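You operate a simulated robot arm through the tools that you are given. There is no shell and no other tool.

Carry out the task below with a simulated two-armed robot. There is one attempt and no reset: what you move stays moved.

## Task
Wipe up the spill on the long worktop with the dishcloth and put it back.

The check looks at the end state, three seconds after you hand in, the way a careful person would. Anything else that was tipped, shoved, dropped, spilled or broken makes it a failure.

## Robot
Two 7-joint arms with two-finger parallel grippers on one trunk, on a base that drives. Base frame: it is fixed to the floor where the robot stands at the start and does not move with it; the origin is under the middle of the robot, x ahead of it, y to its left, z up; the surface under the hand at the start is at about z = 910. Units: mm, degrees, N and s.
The left shoulder is at the start at [20, 170, 1203], the right one opposite. With the tool pointing down near the work surface each hand reaches from about 220 to 680 mm from the robot's upright axis, wherever it stands, measured 20 degrees to its own side. Places, roughly: dishcloth [600, 0, 900]. Payload 3.8 kg a hand.
The tool frame of a hand sits at the grasp point between the pads (the TCP): z along the fingers, y along the line on which they close. The tips reach 30 mm beyond it. Largest opening 110 mm; finger width 20, thickness 10; the body of the gripper, 48 by 112 mm, starts 55 mm behind the TCP.
Orientation is told as [roll, pitch, yaw] about the base's x, y, z axes, in that order, counted from this pose: with the fingers straight down and closing along the base's y, the tool's x points along the base's -x, its y along +y and its z along -z.

## Interface
- The arms move only by the tool play_rows. It takes "left_rows", "right_rows" or both (then of equal length, played together; a hand with none holds still); each is a list of rows, each an object of numbers (a shift or turn left out is 0, a gripper value left out holds the last): "dx", "dy", "dz": the shift along the tool's x, y, z in units of 25 mm (1.0 is 25 mm); "ax", "ay", "az": the turn, a rotation vector about the tool's x, y, z in units of 8 degrees (1.0 is 8 degrees); "jaw": the gripper command, from -1 (fully open) to 1 (shut), values between in proportion. In form: [{"dx": .., "dy": .., "dz": .., "ax": .., "ay": .., "az": .., "jaw": ..}, ...]. A call has 1 to 20 rows; each row shifts and turns the commanded pose from where the row before left it, along the tool's axes as they then stand. A call with a number of a shift or a turn outside -1 to 1 is refused whole. Each row takes 0.2 s and may step no farther than 50 mm and 8.6 degrees from the row before; otherwise, or with a gripper value out of range, the whole call is refused. A pose out of reach is approached as far as the arm can. The call stops where the force on the tool passes 40 N (or 10 N more than at its start, if that is more) or the arm is blocked; 0.2 s more then pass. Each finger travels about 72 mm/s and halts on what it meets, pressing with about 41 N; the grip force reading is that of the motor and also rises with nothing between the fingers. The clock runs only during rows and for 0.2 s after the last one: add rows that do not move to give the fingers time. The reply holds the time, the measured pose of the TCP, the force on the tool along the base axes, the opening and the grip force, in the units named above and with some noise, with the torque about the TCP (base axes, N m) and any sound that the robot's microphone picked up.
- Cameras (640 x 400 px; columns grow to the right, rows downward): "scene" is now at [105.7, -3.1, 1363.9]; the picture's right is [0.09, -1.00, 0.00], its down [-0.51, -0.05, -0.86] and it looks along [0.85, 0.08, -0.52] (base axes); focal length 296 px, centre (320, 200). "left" rides on the left gripper at [72, -17, -103] in its tool frame; the picture's right is [0.23, 0.97, 0.00], its down [-0.76, 0.18, -0.62] and it looks along [-0.61, 0.14, 0.78] (tool axes); focal length 222 px, centre (320, 200). "right" rides on the right gripper at [72, 17, -103] in its tool frame; the picture's right is [-0.23, 0.97, 0.00], its down [-0.76, -0.18, -0.62] and it looks along [-0.61, -0.14, 0.78] (tool axes); focal length 222 px, centre (320, 200). There is no depth. A picture from a camera that has moved, and an enlarged one, comes with that camera's place and axes in the base frame and with its lens. The place of the scene camera against the robot may be out by one fixed shift of up to 18 mm in any direction.
- grab_frame(camera): a new picture of that camera. It takes no simulated time.
- move_column(by): slides the trunk up (or, below 0, down) by that many mm; the arms and the scene camera ride with it, the base frame stays. It gives what a move gives, with no picture.
- steer(legs): drives the robot by 1 to 6 legs, each [ahead, turn to the left] in mm and degrees, along the robot's own axes; the way and the turn of a leg run together, so that a leg with both is an arc; at most 1500 mm and 180 degrees a leg. The arms and the cameras ride along, it lands a little off, and it stops where it bumps. It gives what a move gives.
- head_to(pan, tilt): turns the head with the scene camera to pan (to the left, within 80 degrees either way) and tilt (down, from -29 to 69), counted from straight ahead of the robot. It gives what a move gives.
- inspect(camera, box): a new picture of the part [left, top, right, bottom] of that camera's present view, enlarged. It takes no simulated time.
- sign_off(): hands the job in; it is judged then, once.

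Nothing tells you exact positions but the pictures and the camera data. Unless the task says otherwise, let go and move clear before handing in.

The tools are called after "Emit:" as a command line: name --argument value ..., lists and objects as JSON in quotes. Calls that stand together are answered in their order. play_rows: Moves the arms, as the interface text tells. Its arguments: {"type":"object","properties":{"left_rows":{"type":"array","items":{"type":"object","properties":{"dx":{"type":"number"},"dy":{"type":"number"},"dz":{"type":"number"},"ax":{"type":"number"},"ay":{"type":"number"},"az":{"type":"number"},"jaw":{"type":"number"}}}},"right_rows":{"type":"array","items":{"type":"object","properties":{"dx":{"type":"number"},"dy":{"type":"number"},"dz":{"type":"number"},"ax":{"type":"number"},"ay":{"type":"number"},"az":{"type":"number"},"jaw":{"type":"number"}}}}},"required":[]} The other tools are called the same way: move_column (by) slides the trunk up or down; steer (legs) drives the base; head_to (pan, tilt) turns the head that bears the scene camera; grab_frame (camera) takes a picture; inspect (camera, box) takes an enlarged picture of a part of a camera's view; sign_off () hands the job in.

At the start:

```text
t: 0.0
left_eef_pos: [520.0, 295.9, 1193.9]
left_orientation: [0.1, -0.1, 0.0]
left_force: [0.2, 0.9, -0.2]
left_torque: [-0.01, 0.0, 0.02]
left_grip_width: 109.8
left_gripper_force: 0.0
right_eef_pos: [475.9, -102.7, 1124.3]
right_orientation: [0.0, 0.0, 0.0]
right_force: [0.1, 0.6, -0.3]
right_torque: [-0.01, -0.01, 0.0]
right_grip_width: 110.2
right_gripper_force: 0.0
trunk travel left (down, up): [-300.0, 270.0]
robot x, y, heading: [-4.6, -2.9, -0.0]
head pan, tilt: [5.1, 31.0]
```

scene: 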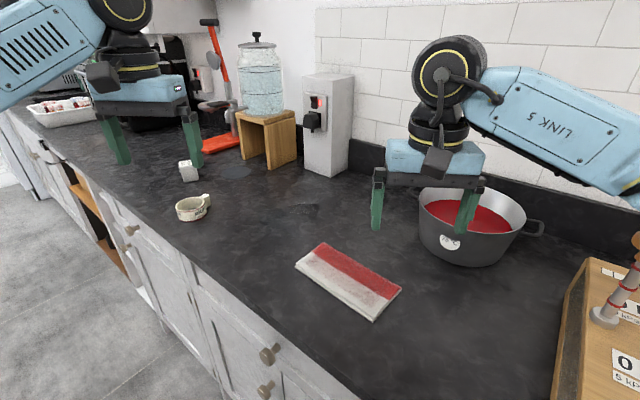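
right: 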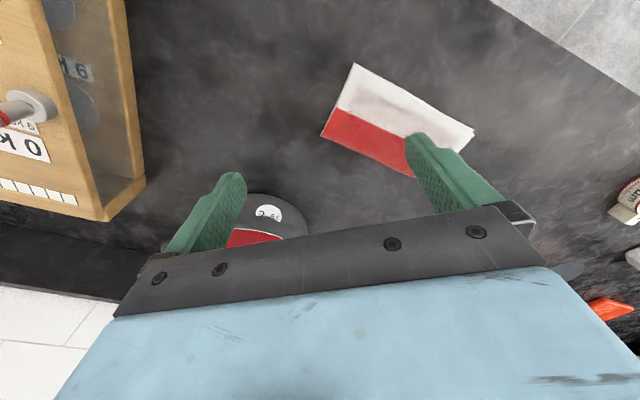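
left: 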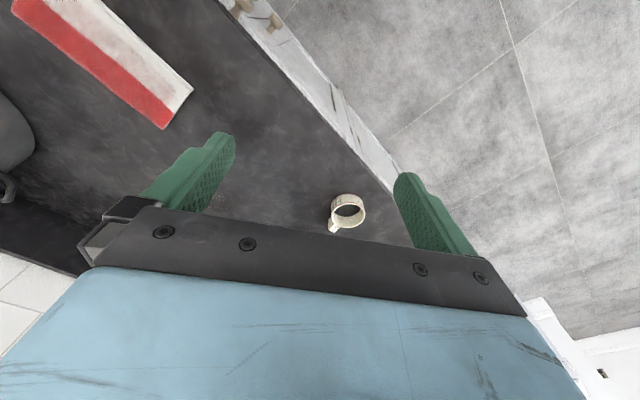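

I see a dark worktop with a folded red-and-white dishcloth, a pot of red liquid, a small cup, a water jar on a stand and a scale. The spill isn't obvious yet, so I'll look closer at the worktop for a wet patch.

Emit:
inspect --camera "scene" --box '[220, 160, 420, 285]'

Emit:
inspect --camera "scene" --box '[130, 110, 330, 235]'

Emit:
inspect --camera "scene" --box '[380, 230, 640, 400]'

```text
3.20 times, centred on (320, 222) of scene
camera zoom: at [105.7, -3.1, 1363.9], right [0.09, -1.0, 0.0], down [-0.51, -0.05, -0.86], along [0.85, 0.08, -0.52], focal length 947 px, centre (320, 128)
```

zoom: 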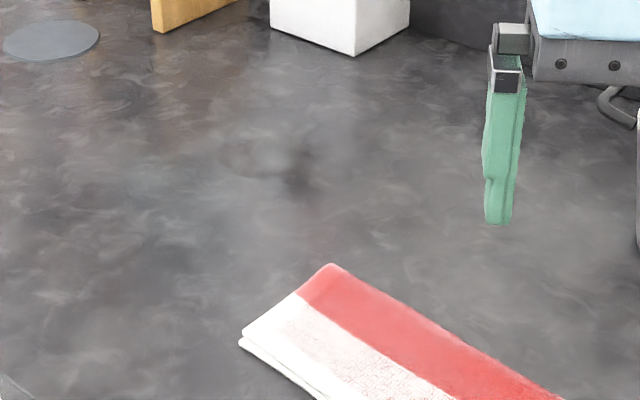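

```text
3.20 times, centred on (230, 172) of scene
camera zoom: at [105.7, -3.1, 1363.9], right [0.09, -1.0, 0.0], down [-0.51, -0.05, -0.86], along [0.85, 0.08, -0.52], focal length 947 px, centre (608, 288)
```

zoom: 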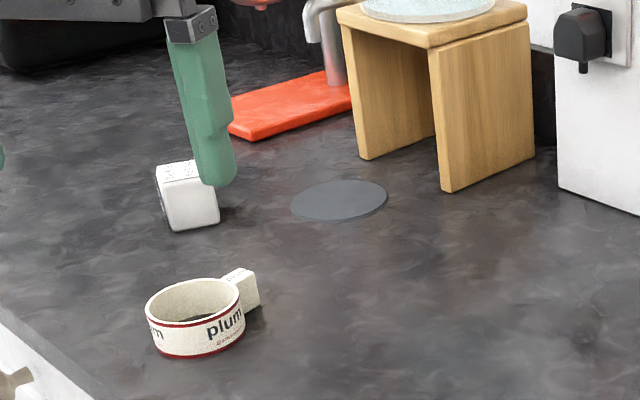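

```text
2.35 times, centred on (510, 315) of scene
camera zoom: at [105.7, -3.1, 1363.9], right [0.09, -1.0, 0.0], down [-0.51, -0.05, -0.86], along [0.85, 0.08, -0.52], focal length 697 px, centre (-127, -71)
```

zoom: 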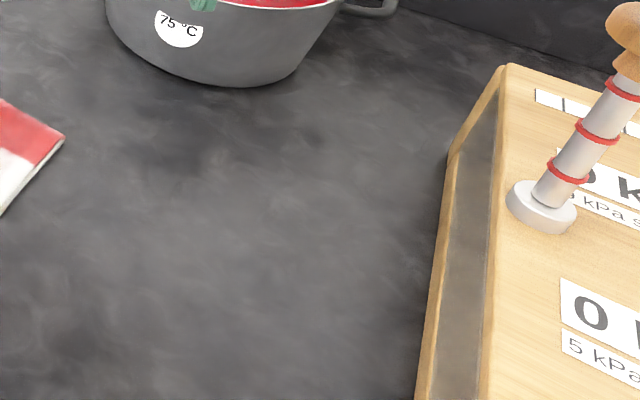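

The greyish-blue round patch near the jar stand, at about (1005, 380), looks like the spill. The cloth is centred near (555, -15) with its long side running along the counter. I'll look around with the head before moving anything.

Emit:
inspect --camera "scene" --box '[270, 225, 430, 325]'

Emit:
inspect --camera "right" --box '[300, 40, 500, 200]'

Emit:
inspect --camera "scene" --box '[200, 140, 280, 190]'

Emit:
head_to --pan 40 --tilt 31

Emit:
grab_frame --camera "scene"

Emit:
head_to --pan -45 --tilt 40

Emit:
grab_frame --camera "scene"

```text
4.00 times, centred on (350, 275) of scene
camera zoom: at [105.7, -3.1, 1363.9], right [0.09, -1.0, 0.0], down [-0.51, -0.05, -0.86], along [0.85, 0.08, -0.52], focal length 1184 px, centre (200, -100)
```

zoom: 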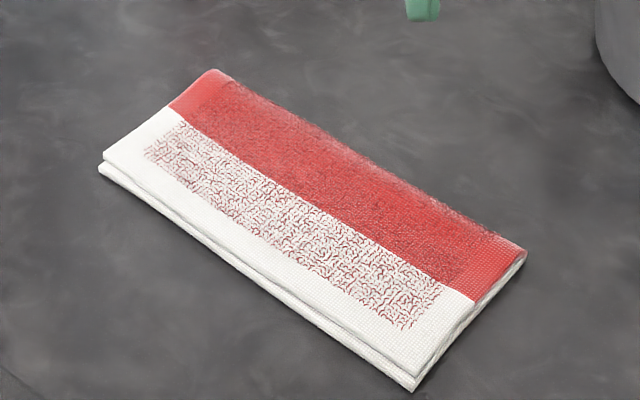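

```text
2.50 times, centred on (400, 120) of right
camera zoom: at [403.1, -85.9, 1228.4], right [0.23, 0.97, 0.0], down [0.76, -0.18, 0.62], along [0.61, -0.14, -0.78], focal length 555 px, centre (120, 400)
```

zoom: 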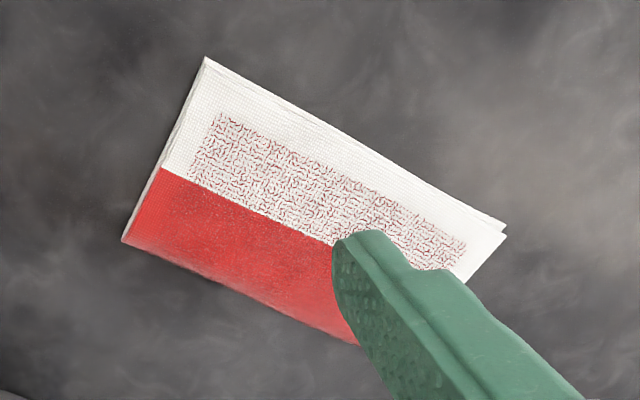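

```text
8.00 times, centred on (240, 165) of scene
camera zoom: at [105.7, -3.1, 1363.9], right [0.09, -1.0, 0.0], down [-0.51, -0.05, -0.86], along [0.85, 0.08, -0.52], focal length 2368 px, centre (960, 480)
```

zoom: 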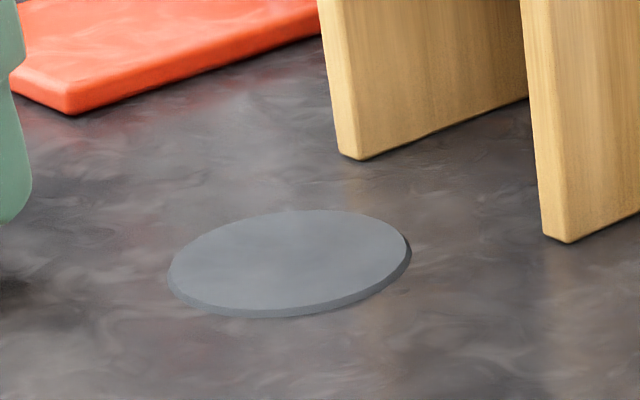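

```text
t: 1.0
left_eef_pos: [518.7, 296.3, 1193.8]
left_orientation: [0.0, 0.0, -0.1]
left_force: [1.3, 0.0, 0.8]
left_torque: [0.0, -0.01, 0.01]
left_grip_width: 110.0
left_gripper_force: 0.0
right_eef_pos: [475.6, -102.5, 1124.5]
right_orientation: [0.1, 0.1, 0.0]
right_force: [0.6, -0.4, 0.5]
right_torque: [0.04, -0.01, -0.01]
right_grip_width: 109.7
right_gripper_force: 0.1
trunk travel left (down, up): [-300.0, 270.0]
robot x, y, heading: [1.5, 1.1, 0.2]
head pan, tilt: [40.0, 31.0]
```

```text
taken
camera scene: at [85.0, 46.7, 1363.9], right [0.64, -0.77, 0.0], down [-0.39, -0.33, -0.86], along [0.66, 0.55, -0.52], focal length 296 px, centre (320, 200)
```

scene: 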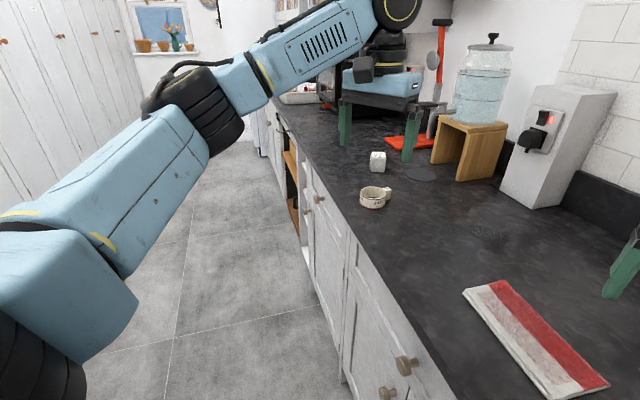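

```text
t: 2.6
left_eef_pos: [518.4, 297.7, 1194.3]
left_orientation: [0.0, -0.1, 0.0]
left_force: [-0.4, -0.1, -0.1]
left_torque: [0.01, 0.01, 0.01]
left_grip_width: 110.1
left_gripper_force: 0.0
right_eef_pos: [476.3, -102.3, 1125.2]
right_orientation: [0.0, -0.1, 0.1]
right_force: [1.0, 0.3, 0.2]
right_torque: [-0.05, 0.05, 0.0]
right_grip_width: 110.0
right_gripper_force: 0.0
trunk travel left (down, up): [-300.0, 270.0]
robot x, y, heading: [-2.3, -1.6, -0.0]
head pan, tilt: [-45.0, 40.0]
```

```text
taken
camera scene: at [76.2, -71.2, 1350.1], right [-0.71, -0.71, 0.0], down [-0.45, 0.45, -0.77], along [0.54, -0.54, -0.64], focal length 296 px, centre (320, 200)
```

scene: 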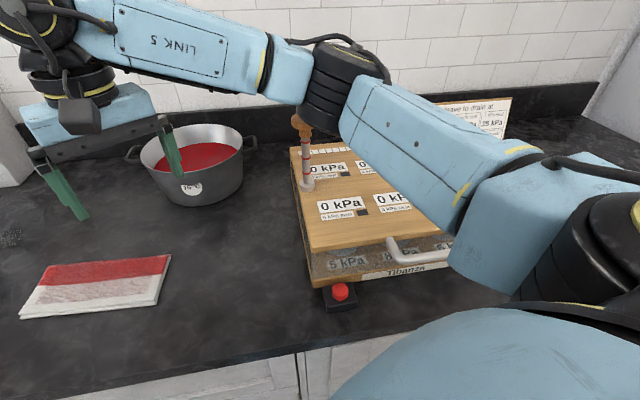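

The grey disc has a rim and a shadow, so it's a flat object such as a coaster, not a liquid. There's a dark speckled patch between the cloth and the white dispenser, so I'll look at that more closely.

Emit:
head_to --pan 15 --tilt 40

Emit:
grab_frame --camera "scene"

Emit:
inspect --camera "scene" --box '[280, 100, 440, 200]'

Emit:
grab_frame --camera "right"

Emit:
grab_frame --camera "left"

```text
t: 3.9
left_eef_pos: [518.1, 297.1, 1194.6]
left_orientation: [0.0, 0.0, 0.0]
left_force: [0.2, -0.5, -0.6]
left_torque: [-0.02, 0.02, 0.02]
left_grip_width: 110.0
left_gripper_force: 0.1
right_eef_pos: [476.0, -104.2, 1124.2]
right_orientation: [-0.1, 0.0, 0.1]
right_force: [0.4, 0.6, -1.1]
right_torque: [0.01, -0.01, -0.01]
right_grip_width: 109.8
right_gripper_force: 0.1
trunk travel left (down, up): [-300.0, 270.0]
robot x, y, heading: [2.3, -2.7, 0.2]
head pan, tilt: [15.0, 40.0]
```

```text
taken
camera scene: at [98.1, 10.8, 1350.1], right [0.26, -0.97, 0.0], down [-0.62, -0.17, -0.77], along [0.74, 0.2, -0.64], focal length 296 px, centre (320, 200)
```

scene: 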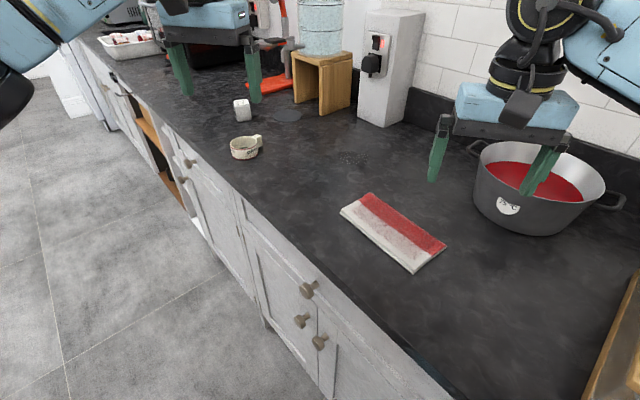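

```text
4.00 times, centred on (360, 150) of scene
camera zoom: at [98.1, 10.8, 1350.1], right [0.26, -0.97, 0.0], down [-0.62, -0.17, -0.77], along [0.74, 0.2, -0.64], focal length 1184 px, centre (160, 400)
```

zoom: 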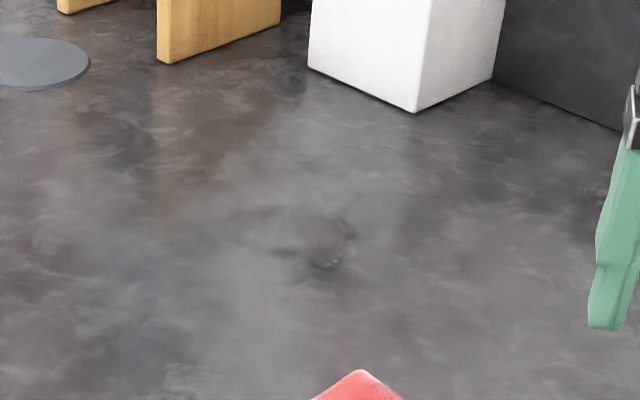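

```text
taken
camera right: at [403.1, -85.9, 1228.4], right [0.23, 0.97, 0.0], down [0.76, -0.18, 0.62], along [0.61, -0.14, -0.78], focal length 222 px, centre (320, 200)
```

right: 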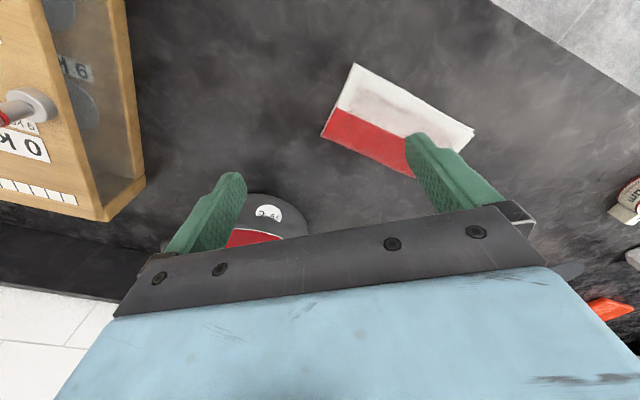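

```text
taken
camera left: at [447.1, 279.1, 1297.6], right [-0.23, 0.97, 0.0], down [0.76, 0.18, 0.62], along [0.61, 0.14, -0.78], focal length 222 px, centre (320, 200)
```

left: 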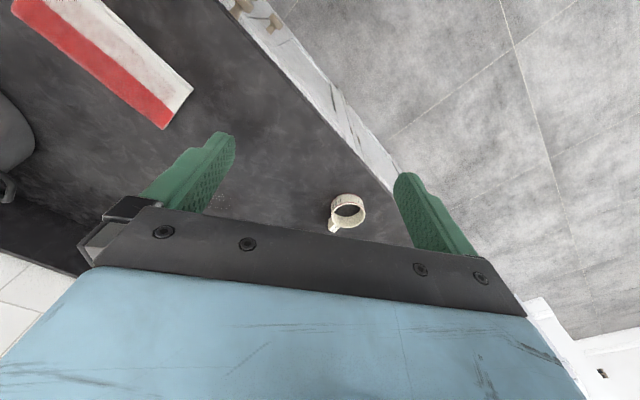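

There's a faint wet outline around zoom (300, 240), with a highlight like clear liquid. I'll check it from the left wrist camera and at higher zoom.

Emit:
inspect --camera "left" --box '[180, 140, 300, 215]'

Emit:
inspect --camera "scene" --box '[310, 130, 390, 180]'

Emit:
inspect --camera "scene" --box '[220, 80, 320, 142]'

```text
5.33 times, centred on (240, 178) of left
camera zoom: at [447.1, 279.1, 1297.6], right [-0.23, 0.97, 0.0], down [0.76, 0.18, 0.62], along [0.61, 0.14, -0.78], focal length 1185 px, centre (747, 320)
```

zoom: 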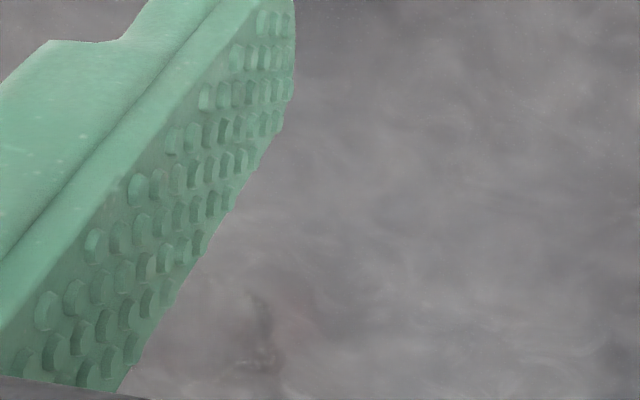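

```text
8.00 times, centred on (350, 155) of scene
camera zoom: at [98.1, 10.8, 1350.1], right [0.26, -0.97, 0.0], down [-0.62, -0.17, -0.77], along [0.74, 0.2, -0.64], focal length 2368 px, centre (80, 560)
```

zoom: 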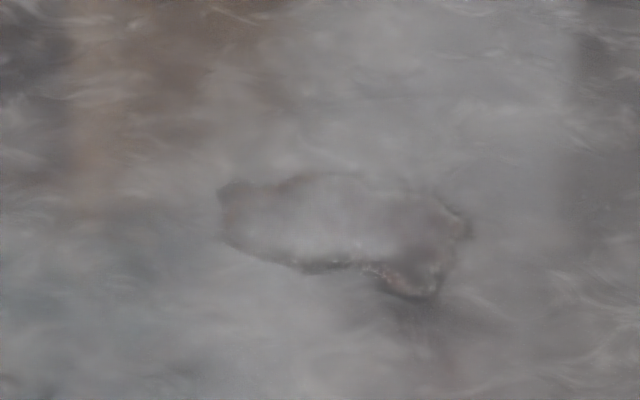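

```text
6.40 times, centred on (270, 111) of scene
camera zoom: at [98.1, 10.8, 1350.1], right [0.26, -0.97, 0.0], down [-0.62, -0.17, -0.77], along [0.74, 0.2, -0.64], focal length 1895 px, centre (640, 770)
```

zoom: 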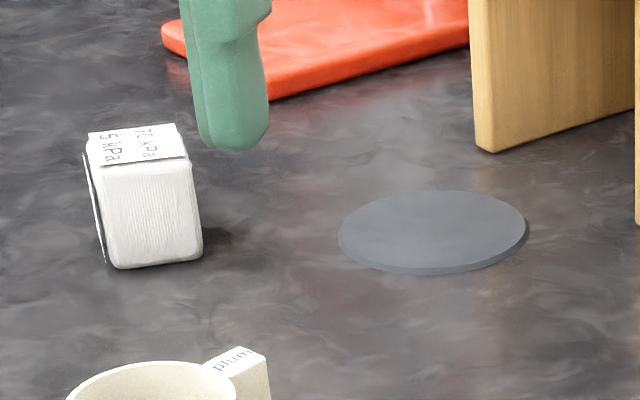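

The spill is a faint clear puddle at about x 775–845, y 60–150, between the cloth and the dispenser. That's beyond reach from here, so I'll have to drive along the counter. First I'll look down at the base and the counter edge to check clearance.

Emit:
head_to --pan 0 --tilt 69

Emit:
grab_frame --camera "scene"

Emit:
head_to --pan 60 --tilt 65

Emit:
grab_frame --camera "scene"

Emit:
head_to --pan -50 --tilt 65

Emit:
grab_frame --camera "scene"

```text
t: 4.8
left_eef_pos: [518.8, 296.1, 1193.5]
left_orientation: [0.1, 0.0, -0.1]
left_force: [0.0, -0.3, -0.5]
left_torque: [0.01, 0.01, -0.05]
left_grip_width: 109.9
left_gripper_force: 0.0
right_eef_pos: [475.2, -103.8, 1124.6]
right_orientation: [0.0, 0.0, 0.0]
right_force: [0.3, -0.4, 0.2]
right_torque: [0.01, 0.02, 0.0]
right_grip_width: 109.9
right_gripper_force: 0.0
trunk travel left (down, up): [-300.0, 270.0]
robot x, y, heading: [1.4, 0.3, 0.0]
head pan, tilt: [0.0, 68.8]
```

```text
taken
camera scene: at [72.0, -11.1, 1314.0], right [0.0, -1.0, 0.0], down [-0.93, 0.0, -0.36], along [0.36, 0.0, -0.93], focal length 296 px, centre (320, 200)
```

scene: 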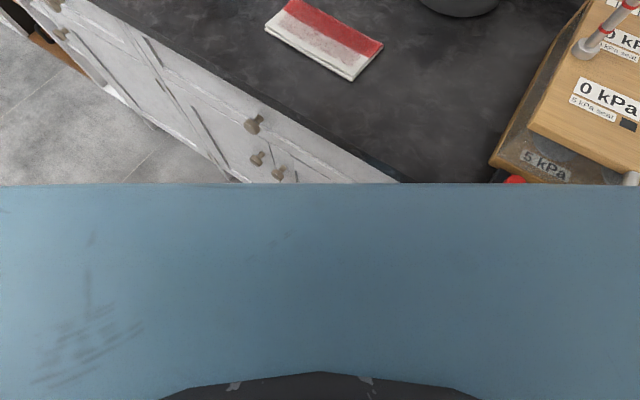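

```text
t: 6.1
left_eef_pos: [518.1, 296.7, 1194.5]
left_orientation: [0.0, 0.0, -0.1]
left_force: [-0.3, -0.6, -0.9]
left_torque: [-0.03, -0.01, 0.0]
left_grip_width: 109.9
left_gripper_force: 0.1
right_eef_pos: [474.7, -102.7, 1124.9]
right_orientation: [0.0, 0.0, -0.1]
right_force: [0.3, 0.7, -0.8]
right_torque: [0.03, 0.0, -0.03]
right_grip_width: 109.9
right_gripper_force: 0.1
trunk travel left (down, up): [-300.0, 270.0]
robot x, y, heading: [0.5, -0.7, -0.1]
head pan, tilt: [60.0, 65.0]
```

```text
taken
camera scene: at [46.4, 41.4, 1317.8], right [0.87, -0.5, 0.0], down [-0.45, -0.78, -0.42], along [0.21, 0.37, -0.91], focal length 296 px, centre (320, 200)
```

scene: 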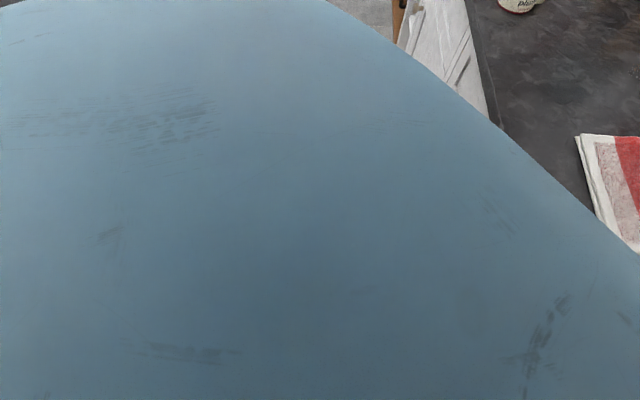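

```text
t: 8.0
left_eef_pos: [519.2, 295.6, 1194.3]
left_orientation: [0.0, 0.0, 0.0]
left_force: [-0.2, 0.1, 0.4]
left_torque: [0.0, 0.01, -0.02]
left_grip_width: 110.0
left_gripper_force: 0.1
right_eef_pos: [475.2, -103.5, 1124.4]
right_orientation: [0.0, 0.0, 0.0]
right_force: [-0.1, -0.7, 0.5]
right_torque: [-0.06, 0.02, 0.0]
right_grip_width: 109.5
right_gripper_force: 0.1
trunk travel left (down, up): [-300.0, 270.0]
robot x, y, heading: [0.2, 1.0, 0.0]
head pan, tilt: [-50.0, 65.0]
```

```text
taken
camera scene: at [55.0, -57.6, 1317.8], right [-0.77, -0.64, 0.0], down [-0.58, 0.69, -0.42], along [0.27, -0.32, -0.91], focal length 296 px, centre (320, 200)
```

scene: 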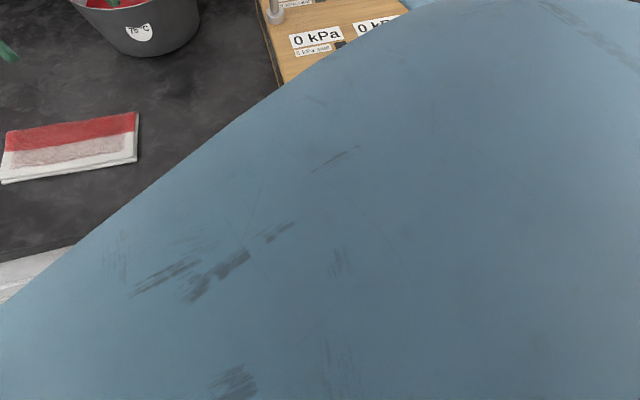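

The tofu-press plunger knob reaches about z = 1170, close to the right elbow, so I'll raise the trunk before turning. Then I'll back off a little, turn along the counter, drive left along it and turn back to face the cloth and spill.

Emit:
move_column --by 230

Emit:
head_to --pan -40 --tilt 45

Emit:
grab_frame --camera "scene"

Emit:
grab_frame --camera "right"

```text
t: 10.4
left_eef_pos: [518.9, 296.3, 1423.0]
left_orientation: [0.0, 0.1, 0.0]
left_force: [-0.4, 0.4, -0.6]
left_torque: [-0.05, -0.03, -0.03]
left_grip_width: 110.0
left_gripper_force: 0.0
right_eef_pos: [474.7, -103.4, 1354.7]
right_orientation: [0.0, 0.0, 0.0]
right_force: [-0.1, -0.5, -0.7]
right_torque: [0.02, -0.02, -0.02]
right_grip_width: 110.1
right_gripper_force: 0.0
trunk travel left (down, up): [-530.0, 40.0]
robot x, y, heading: [-3.3, -3.9, -0.0]
head pan, tilt: [-50.0, 65.0]
```

```text
t: 11.3
left_eef_pos: [517.7, 296.8, 1423.8]
left_orientation: [0.0, -0.1, 0.0]
left_force: [-0.5, 0.2, 0.2]
left_torque: [0.03, -0.03, -0.03]
left_grip_width: 110.1
left_gripper_force: 0.1
right_eef_pos: [475.5, -103.8, 1354.6]
right_orientation: [0.0, 0.1, 0.0]
right_force: [-0.5, 0.4, -0.6]
right_torque: [0.04, -0.02, -0.03]
right_grip_width: 110.1
right_gripper_force: 0.0
trunk travel left (down, up): [-530.0, 40.0]
robot x, y, heading: [3.2, 2.0, 0.0]
head pan, tilt: [-40.0, 45.0]
```

```text
taken
camera scene: at [78.2, -63.4, 1572.8], right [-0.64, -0.77, 0.0], down [-0.54, 0.46, -0.71], along [0.54, -0.45, -0.71], focal length 296 px, centre (320, 200)
```

scene: 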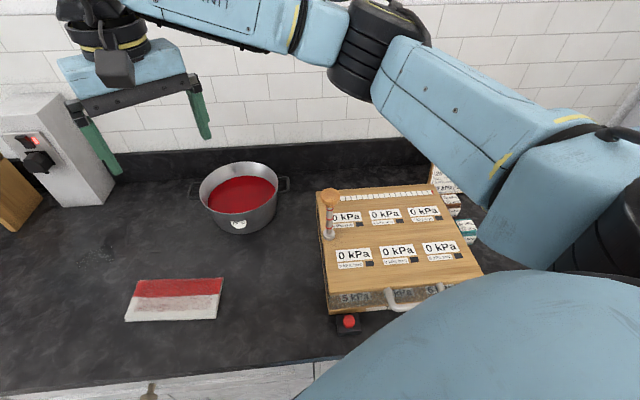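

```text
taken
camera right: at [403.1, -85.9, 1458.4], right [0.23, 0.97, 0.0], down [0.76, -0.18, 0.62], along [0.61, -0.14, -0.78], focal length 222 px, centre (320, 200)
```

right: 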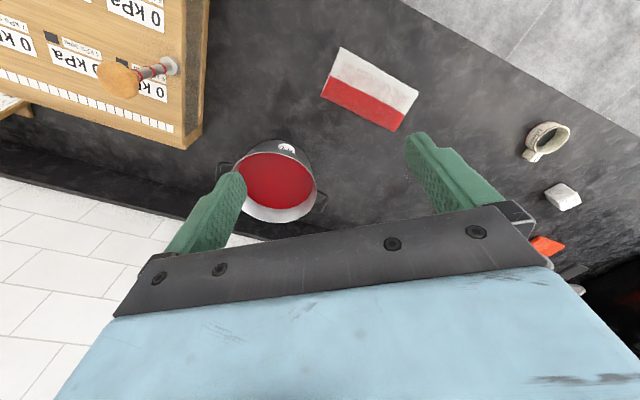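

From up here the layout is clear. I'll zoom in on the cloth with the right wrist camera so I can triangulate heights against the earlier, lower view.

Emit:
inspect --camera "right" --box '[300, 30, 440, 140]'

Emit:
inspect --camera "right" --box '[400, 100, 600, 225]'

Emit:
head_to --pan 15 --tilt 50

Emit:
grab_frame --camera "scene"

Emit:
inspect --camera "scene" --box '[280, 80, 480, 205]'

```text
3.64 times, centred on (370, 85) of right
camera zoom: at [403.1, -85.9, 1458.4], right [0.23, 0.97, 0.0], down [0.76, -0.18, 0.62], along [0.61, -0.14, -0.78], focal length 808 px, centre (138, 618)
```

zoom: 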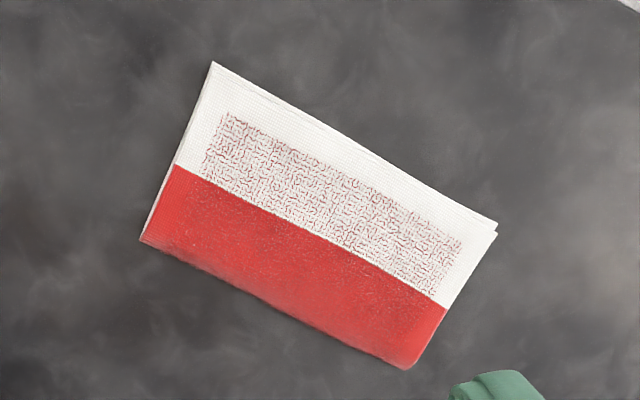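

```text
3.20 times, centred on (500, 162) of right
camera zoom: at [403.1, -85.9, 1458.4], right [0.23, 0.97, 0.0], down [0.76, -0.18, 0.62], along [0.61, -0.14, -0.78], focal length 711 px, centre (-256, 320)
```

zoom: 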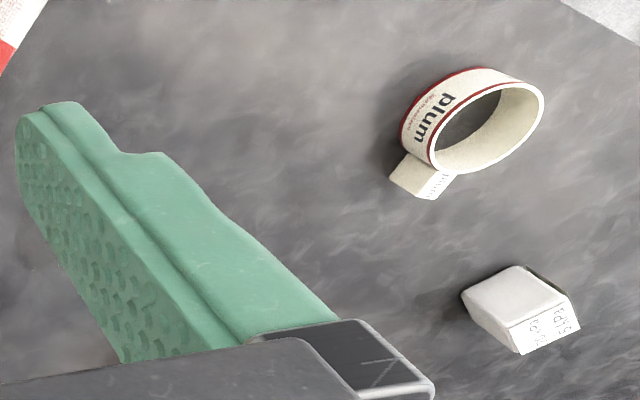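

```text
t: 12.5
left_eef_pos: [519.1, 296.5, 1424.7]
left_orientation: [0.0, 0.0, 0.0]
left_force: [-0.7, 0.1, -0.8]
left_torque: [0.01, 0.02, -0.02]
left_grip_width: 109.9
left_gripper_force: 0.0
right_eef_pos: [475.5, -103.5, 1355.1]
right_orientation: [0.0, 0.1, 0.0]
right_force: [0.1, -0.3, 0.1]
right_torque: [0.01, -0.02, 0.01]
right_grip_width: 110.0
right_gripper_force: 0.0
trunk travel left (down, up): [-530.0, 40.0]
robot x, y, heading: [0.6, 3.8, -0.2]
head pan, tilt: [15.0, 50.0]
```

```text
taken
camera scene: at [90.4, 8.8, 1566.0], right [0.26, -0.97, 0.0], down [-0.74, -0.2, -0.64], along [0.62, 0.17, -0.77], focal length 296 px, centre (320, 200)
```

scene: 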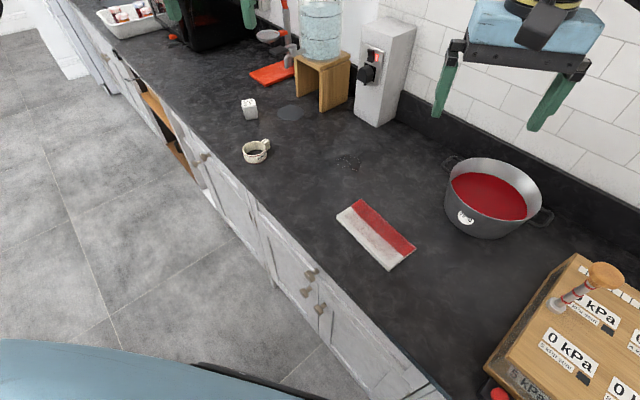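

```text
3.20 times, centred on (380, 142) of scene
camera zoom: at [90.4, 8.8, 1566.0], right [0.26, -0.97, 0.0], down [-0.74, -0.2, -0.64], along [0.62, 0.17, -0.77], focal length 947 px, centre (128, 384)
```

zoom: 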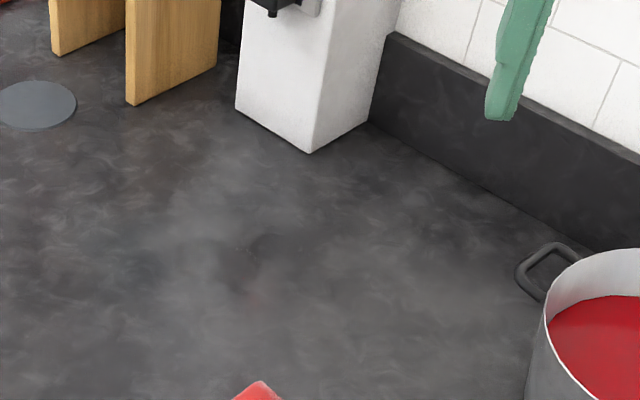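

Triangulation puts the cloth top at z ≈ 917 and its centre at (550, -6). It measures about 198×100 mm with the long axis at about 53°, and the spill is near (807, 114). I'll drive to roughly (240, 355) at the same heading, so the right hand can reach both.

Emit:
steer --legs '[[-50, 0], [0, 56]]'

Emit:
grab_frame --camera "scene"

```text
t: 15.9
left_eef_pos: [-3.4, 596.3, 1425.6]
left_orientation: [-0.1, 0.0, 55.9]
left_force: [-0.2, 0.8, 0.2]
left_torque: [0.0, 0.0, -0.02]
left_grip_width: 110.5
left_gripper_force: 0.0
right_eef_pos: [301.6, 334.2, 1354.5]
right_orientation: [0.0, 0.0, 55.8]
right_force: [0.6, 0.0, 0.1]
right_torque: [0.01, 0.02, -0.01]
right_grip_width: 110.2
right_gripper_force: 0.0
trunk travel left (down, up): [-530.0, 40.0]
robot x, y, heading: [-51.0, 2.1, 55.7]
head pan, tilt: [15.0, 50.0]
```

```text
taken
camera scene: at [-17.8, 79.1, 1566.0], right [0.94, -0.33, 0.0], down [-0.25, -0.72, -0.64], along [0.21, 0.61, -0.77], focal length 296 px, centre (320, 200)
```

scene: 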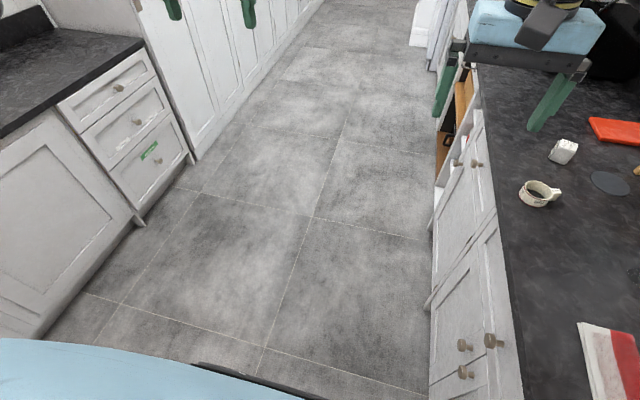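

The turn went cleanly and the aisle is wide. Next I drive along the counter and turn back to heading 0.

Emit:
steer --legs '[[430, 0], [0, -56]]'

Emit:
head_to --pan -25 --tilt 50

Emit:
grab_frame --camera "scene"

Emit:
grab_frame --camera "right"

Emit:
grab_frame --camera "left"

```text
t: 21.0
left_eef_pos: [707.9, 651.4, 1424.9]
left_orientation: [-0.1, 0.1, 0.3]
left_force: [0.1, 0.1, -0.6]
left_torque: [0.0, 0.01, -0.03]
left_grip_width: 110.0
left_gripper_force: 0.1
right_eef_pos: [666.3, 252.6, 1355.2]
right_orientation: [0.0, 0.0, 0.3]
right_force: [-0.2, 0.0, 0.2]
right_torque: [0.01, -0.01, 0.01]
right_grip_width: 110.0
right_gripper_force: 0.0
trunk travel left (down, up): [-530.0, 40.0]
robot x, y, heading: [193.0, 354.8, 0.3]
head pan, tilt: [15.0, 50.0]
```

```text
t: 22.1
left_eef_pos: [707.3, 652.4, 1423.8]
left_orientation: [-0.1, 0.0, 0.3]
left_force: [0.5, 0.6, -0.2]
left_torque: [0.01, -0.04, -0.02]
left_grip_width: 110.3
left_gripper_force: 0.1
right_eef_pos: [666.3, 252.7, 1353.8]
right_orientation: [0.0, 0.0, 0.3]
right_force: [-0.9, -0.4, -1.1]
right_torque: [0.04, 0.02, -0.03]
right_grip_width: 110.2
right_gripper_force: 0.0
trunk travel left (down, up): [-530.0, 40.0]
robot x, y, heading: [190.8, 352.4, 0.2]
head pan, tilt: [-25.0, 50.0]
```

```text
taken
camera scene: at [276.5, 310.5, 1565.9], right [-0.42, -0.91, 0.0], down [-0.7, 0.32, -0.64], along [0.58, -0.27, -0.77], focal length 296 px, centre (320, 200)
```

scene: 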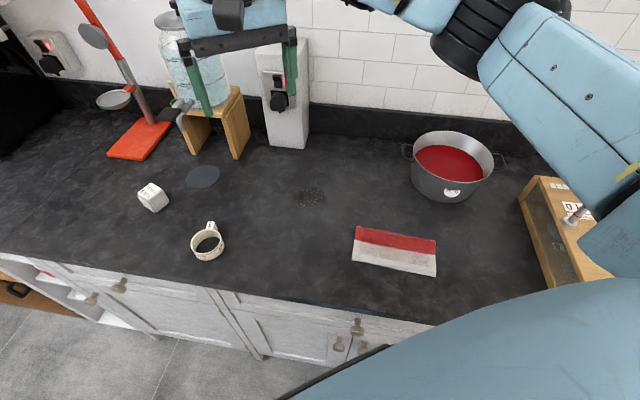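

```text
taken
camera right: at [594.1, 269.8, 1458.4], right [0.22, 0.97, 0.0], down [0.76, -0.17, 0.62], along [0.61, -0.14, -0.78], focal length 222 px, centre (320, 200)
```

right: 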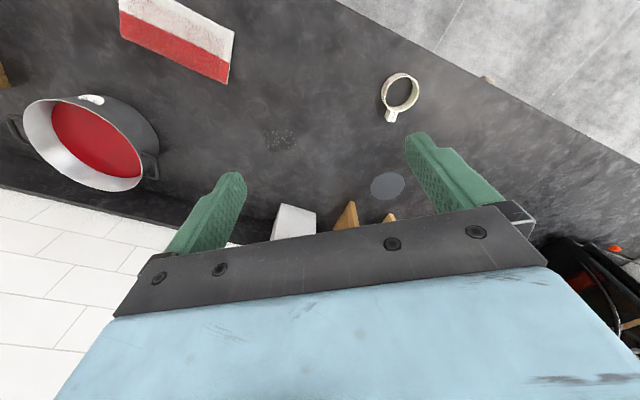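

```text
taken
camera left: at [636.1, 635.2, 1527.8], right [-0.23, 0.97, 0.0], down [0.76, 0.18, 0.62], along [0.61, 0.14, -0.78], focal length 222 px, centre (320, 200)
```

left: 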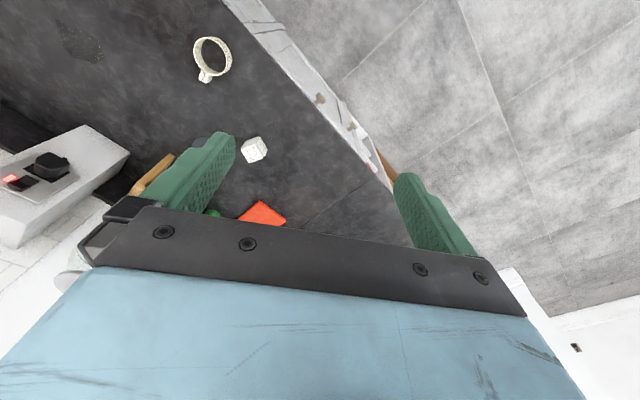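

The speckled wet patch is now visible from three cameras: scene (308, 197), right (280, 138) and left (78, 42). I'll zoom in to get its outline.

Emit:
inspect --camera "right" --box '[240, 110, 320, 160]'

Emit:
inspect --camera "left" --box '[30, 10, 130, 72]'

Emit:
inspect --camera "scene" --box '[270, 170, 350, 220]'

Emit:
inspect --camera "right" --box '[100, 0, 260, 100]'

Emit:
inspect --camera "scene" --box '[320, 200, 480, 300]'

```text
8.00 times, centred on (280, 135) of right
camera zoom: at [594.1, 269.8, 1458.4], right [0.22, 0.97, 0.0], down [0.76, -0.17, 0.62], along [0.61, -0.14, -0.78], focal length 1777 px, centre (640, 720)
```

zoom: 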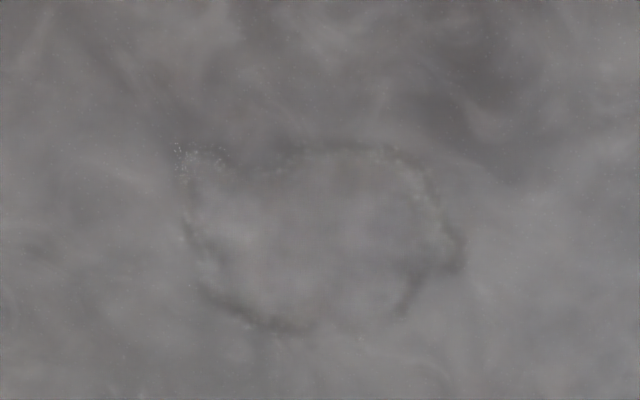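

```text
6.40 times, centred on (80, 41) of left
camera zoom: at [636.1, 635.2, 1527.8], right [-0.23, 0.97, 0.0], down [0.76, 0.18, 0.62], along [0.61, 0.14, -0.78], focal length 1422 px, centre (1856, 1218)
```

zoom: 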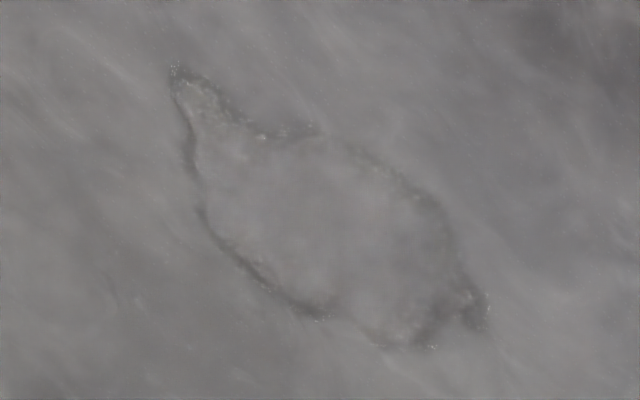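

```text
8.00 times, centred on (310, 195) of scene
camera zoom: at [276.5, 310.5, 1565.9], right [-0.42, -0.91, 0.0], down [-0.7, 0.32, -0.64], along [0.58, -0.27, -0.77], focal length 2368 px, centre (400, 240)
```

zoom: 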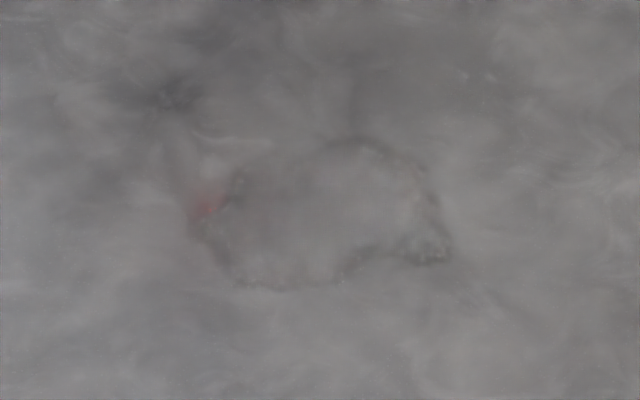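

```text
4.00 times, centred on (180, 50) of right
camera zoom: at [594.1, 269.8, 1458.4], right [0.22, 0.97, 0.0], down [0.76, -0.17, 0.62], along [0.61, -0.14, -0.78], focal length 888 px, centre (880, 800)
```

zoom: 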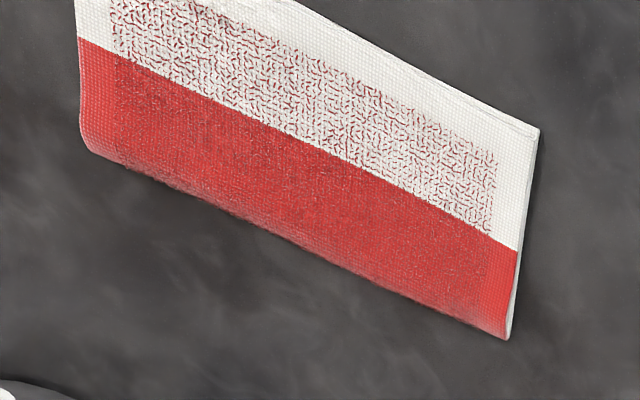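

```text
4.00 times, centred on (400, 250) of scene
camera zoom: at [276.5, 310.5, 1565.9], right [-0.42, -0.91, 0.0], down [-0.7, 0.32, -0.64], along [0.58, -0.27, -0.77], focal length 1184 px, centre (0, 0)
```

zoom: 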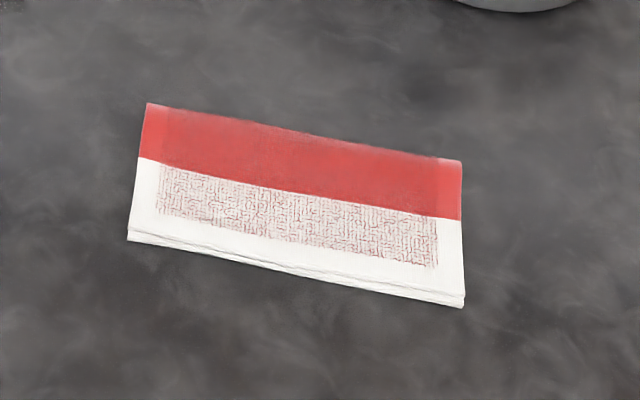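

The spill's outline spans about (770, 76) to (840, 158), centred at (805, 117). The cloth centre is (550, -5) at yaw 52.7°, and the scene camera reads about 14 mm low in y compared with the wrist cameras. I'll creep ahead 40 mm for reach, then lower the trunk.

Emit:
steer --legs '[[40, 0]]'

Emit:
move_column --by -150

Emit:
head_to --pan -35 --tilt 40

Emit:
grab_frame --camera "scene"

```text
t: 22.9
left_eef_pos: [745.0, 654.5, 1425.3]
left_orientation: [0.0, -0.1, 0.3]
left_force: [-0.6, -0.1, 1.0]
left_torque: [0.0, -0.01, 0.0]
left_grip_width: 109.8
left_gripper_force: 0.1
right_eef_pos: [704.1, 254.7, 1355.1]
right_orientation: [0.1, -0.1, 0.5]
right_force: [-0.1, -0.2, 0.6]
right_torque: [0.0, -0.02, -0.01]
right_grip_width: 110.1
right_gripper_force: 0.1
trunk travel left (down, up): [-530.0, 40.0]
robot x, y, heading: [230.9, 357.4, 0.5]
head pan, tilt: [-25.0, 50.0]
```

```text
t: 24.7
left_eef_pos: [745.8, 652.9, 1274.0]
left_orientation: [0.0, -0.2, 0.3]
left_force: [-0.1, 0.9, 0.3]
left_torque: [-0.03, 0.01, -0.01]
left_grip_width: 110.1
left_gripper_force: 0.1
right_eef_pos: [706.3, 253.5, 1205.4]
right_orientation: [0.1, 0.0, 0.4]
right_force: [0.1, 0.0, -0.6]
right_torque: [-0.03, -0.02, -0.01]
right_grip_width: 109.9
right_gripper_force: 0.1
trunk travel left (down, up): [-380.0, 190.0]
robot x, y, heading: [228.1, 355.5, 0.4]
head pan, tilt: [-25.0, 50.0]
```

```text
t: 25.4
left_eef_pos: [746.3, 652.5, 1274.5]
left_orientation: [0.0, 0.0, 0.3]
left_force: [0.8, -0.6, -1.1]
left_torque: [0.01, 0.0, 0.02]
left_grip_width: 110.2
left_gripper_force: 0.1
right_eef_pos: [705.1, 253.4, 1205.6]
right_orientation: [-0.1, 0.0, 0.4]
right_force: [0.2, -0.3, -0.1]
right_torque: [0.0, 0.01, -0.01]
right_grip_width: 109.9
right_gripper_force: 0.1
trunk travel left (down, up): [-380.0, 190.0]
robot x, y, heading: [227.9, 355.5, 0.2]
head pan, tilt: [-35.0, 40.0]
```

```text
taken
camera scene: at [315.8, 294.6, 1430.1], right [-0.57, -0.82, 0.0], down [-0.53, 0.37, -0.77], along [0.63, -0.44, -0.64], focal length 296 px, centre (320, 200)
```

scene: 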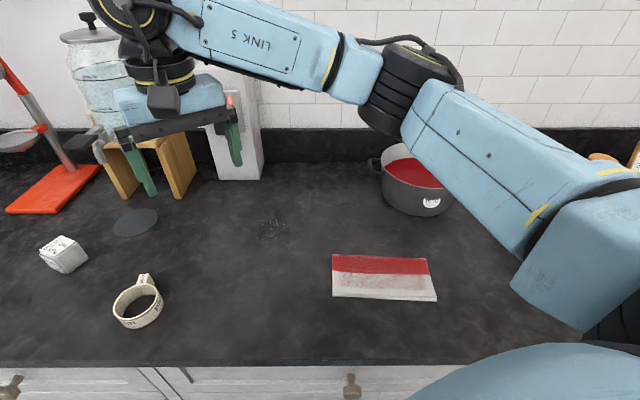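

The view is clear and the elbow is well above the pot and press. I'll bring the right hand above the cloth first, staying high.

Emit:
play_rows --right_rows '[{"dx": 0.56, "dy": -0.94, "dz": 0.3}, {"dx": 0.56, "dy": -0.94, "dz": 0.3}, {"dx": 0.56, "dy": -0.94, "dz": 0.3}, {"dx": 0.56, "dy": -0.94, "dz": 0.3}, {"dx": 0.56, "dy": -0.94, "dz": 0.3}, {"dx": 0.56, "dy": -0.94, "dz": 0.3}, {"dx": 0.56, "dy": -0.94, "dz": 0.3}, {"dx": 0.56, "dy": -0.94, "dz": 0.3}, {"dx": 0.56, "dy": -0.94, "dz": 0.3}, {"dx": 0.56, "dy": -0.94, "dz": 0.3}, {"dx": 0.56, "dy": -0.94, "dz": 0.3}, {"az": 0}]'

Emit:
grab_frame --camera "scene"

Emit:
grab_frame --camera "right"

```text
t: 28.0
left_eef_pos: [746.7, 653.5, 1274.1]
left_orientation: [0.0, 0.0, 0.2]
left_force: [-0.6, 0.8, 1.1]
left_torque: [-0.03, 0.03, 0.03]
left_grip_width: 110.1
left_gripper_force: 0.1
right_eef_pos: [552.6, -7.0, 1123.3]
right_orientation: [-0.1, 0.0, 0.4]
right_force: [0.1, -0.2, 0.0]
right_torque: [-0.03, 0.04, 0.0]
right_grip_width: 110.2
right_gripper_force: 0.1
trunk travel left (down, up): [-380.0, 190.0]
robot x, y, heading: [228.7, 355.1, 0.4]
head pan, tilt: [-35.0, 40.0]
```

```text
taken
camera scene: at [316.3, 295.0, 1430.1], right [-0.57, -0.82, 0.0], down [-0.53, 0.37, -0.77], along [0.63, -0.44, -0.64], focal length 296 px, centre (320, 200)
```

scene: 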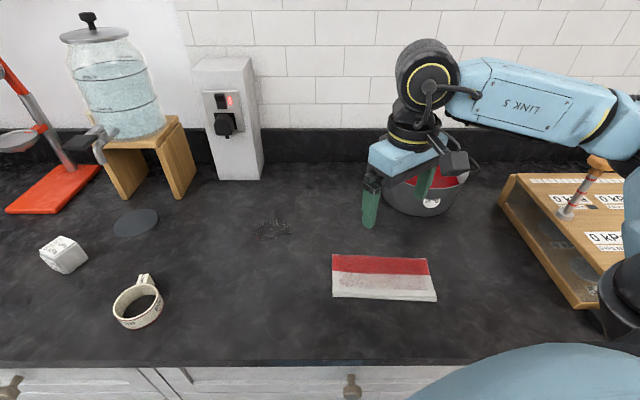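

```text
taken
camera right: at [480.3, 10.2, 1226.8], right [0.22, 0.98, 0.0], down [0.76, -0.17, 0.62], along [0.61, -0.14, -0.78], focal length 222 px, centre (320, 200)
```

right: 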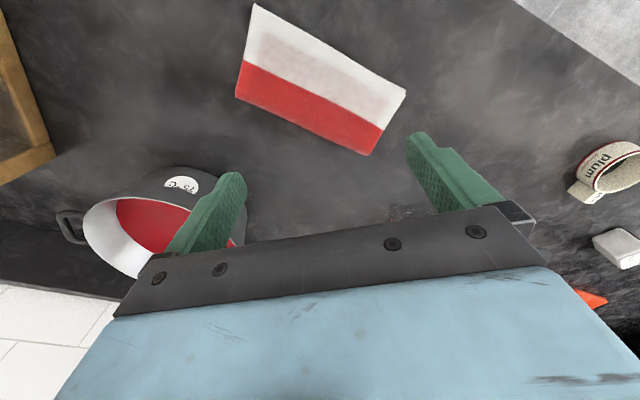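

The hand is now above the cloth. Before rotating or descending, I'll check how close the right elbow is to the press's plunger.

Emit:
head_to --pan -70 --tilt 35

Emit:
grab_frame --camera "scene"

```text
t: 29.0
left_eef_pos: [746.8, 653.6, 1275.2]
left_orientation: [0.0, 0.0, 0.3]
left_force: [0.1, 0.4, 0.5]
left_torque: [-0.02, -0.03, -0.01]
left_grip_width: 110.1
left_gripper_force: 0.1
right_eef_pos: [551.7, -7.7, 1123.1]
right_orientation: [-0.1, 0.0, 0.5]
right_force: [0.2, 0.6, -0.1]
right_torque: [0.02, 0.03, 0.03]
right_grip_width: 110.0
right_gripper_force: 0.0
trunk travel left (down, up): [-380.0, 190.0]
robot x, y, heading: [228.7, 355.6, 0.2]
head pan, tilt: [-70.0, 35.0]
```

```text
taken
camera scene: at [276.4, 260.4, 1437.7], right [-0.94, -0.35, 0.0], down [-0.2, 0.54, -0.82], along [0.29, -0.77, -0.57], focal length 296 px, centre (320, 200)
```

scene: 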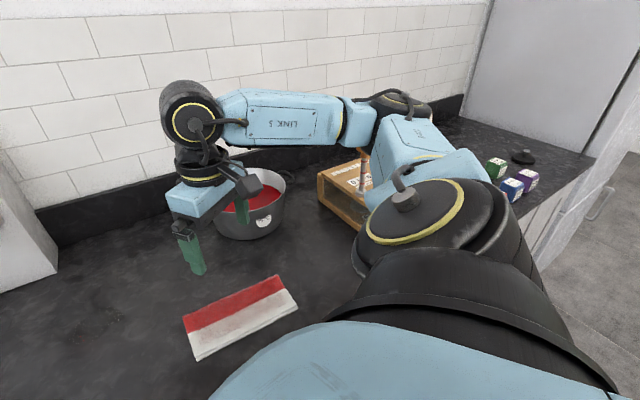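

The elbow is about 1190–1250 high, close above the plunger, and it would drop as the hand descends. I'll raise the trunk so it stays clear, then turn the wrist to line up with the cloth.

Emit:
move_column --by 170

Emit:
play_rows --right_rows '[{"az": -0.95, "dz": 0.5}, {"az": -0.95, "dz": 0.5}, {"az": -0.95, "dz": 0.5}, {"az": -0.95, "dz": 0.5}, {"az": -0.95, "dz": 0.5}, {"az": -0.95, "dz": 0.5}, {"az": -0.83, "dz": 0.5}, {"dz": 0.5}, {"dz": 0.5}, {"dz": 0}]'

Emit:
grab_frame --camera "scene"

Emit:
grab_frame --camera "right"

```text
t: 30.9
left_eef_pos: [746.6, 652.2, 1444.1]
left_orientation: [0.0, 0.0, 0.2]
left_force: [0.0, -0.1, 0.2]
left_torque: [0.02, 0.0, -0.03]
left_grip_width: 109.9
left_gripper_force: 0.0
right_eef_pos: [552.0, -7.9, 1292.7]
right_orientation: [-0.1, 0.0, 0.3]
right_force: [-0.8, 0.0, 0.6]
right_torque: [-0.01, -0.01, -0.04]
right_grip_width: 110.1
right_gripper_force: 0.1
trunk travel left (down, up): [-550.0, 20.0]
robot x, y, heading: [229.7, 353.5, 0.2]
head pan, tilt: [-70.0, 35.0]
```

```text
t: 33.1
left_eef_pos: [745.9, 652.8, 1445.4]
left_orientation: [0.0, 0.0, 0.3]
left_force: [1.0, 0.2, -0.2]
left_torque: [-0.01, 0.03, 0.01]
left_grip_width: 109.9
left_gripper_force: 0.0
right_eef_pos: [553.9, 39.3, 1188.9]
right_orientation: [0.9, -1.1, 47.6]
right_force: [0.2, 0.4, 0.1]
right_torque: [0.01, -0.01, -0.01]
right_grip_width: 109.8
right_gripper_force: 0.0
right hand out of reach, approached as far as the arm can: row 6, 7
trunk travel left (down, up): [-550.0, 20.0]
robot x, y, heading: [229.5, 354.7, 0.2]
head pan, tilt: [-70.0, 35.0]
```

```text
taken
camera scene: at [276.2, 260.6, 1607.7], right [-0.94, -0.35, 0.0], down [-0.2, 0.54, -0.82], along [0.28, -0.77, -0.57], focal length 296 px, centre (320, 200)
```

scene: 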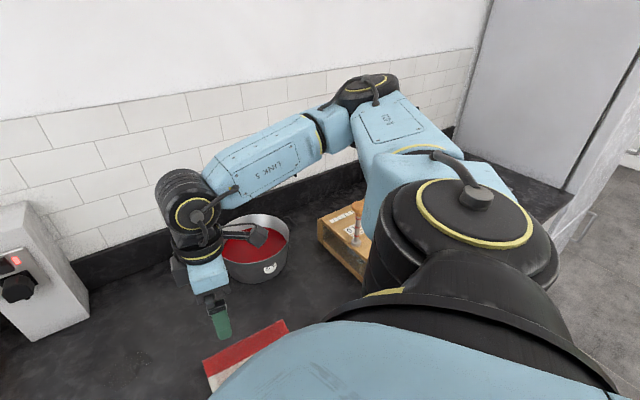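

```text
taken
camera right: at [493.4, -5.0, 1292.7], right [-0.57, 0.82, 0.02], down [0.64, 0.43, 0.64], along [0.52, 0.37, -0.77], focal length 222 px, centre (320, 200)
```

right: 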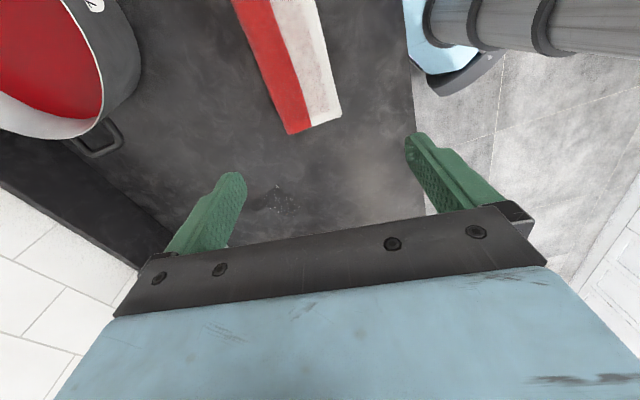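

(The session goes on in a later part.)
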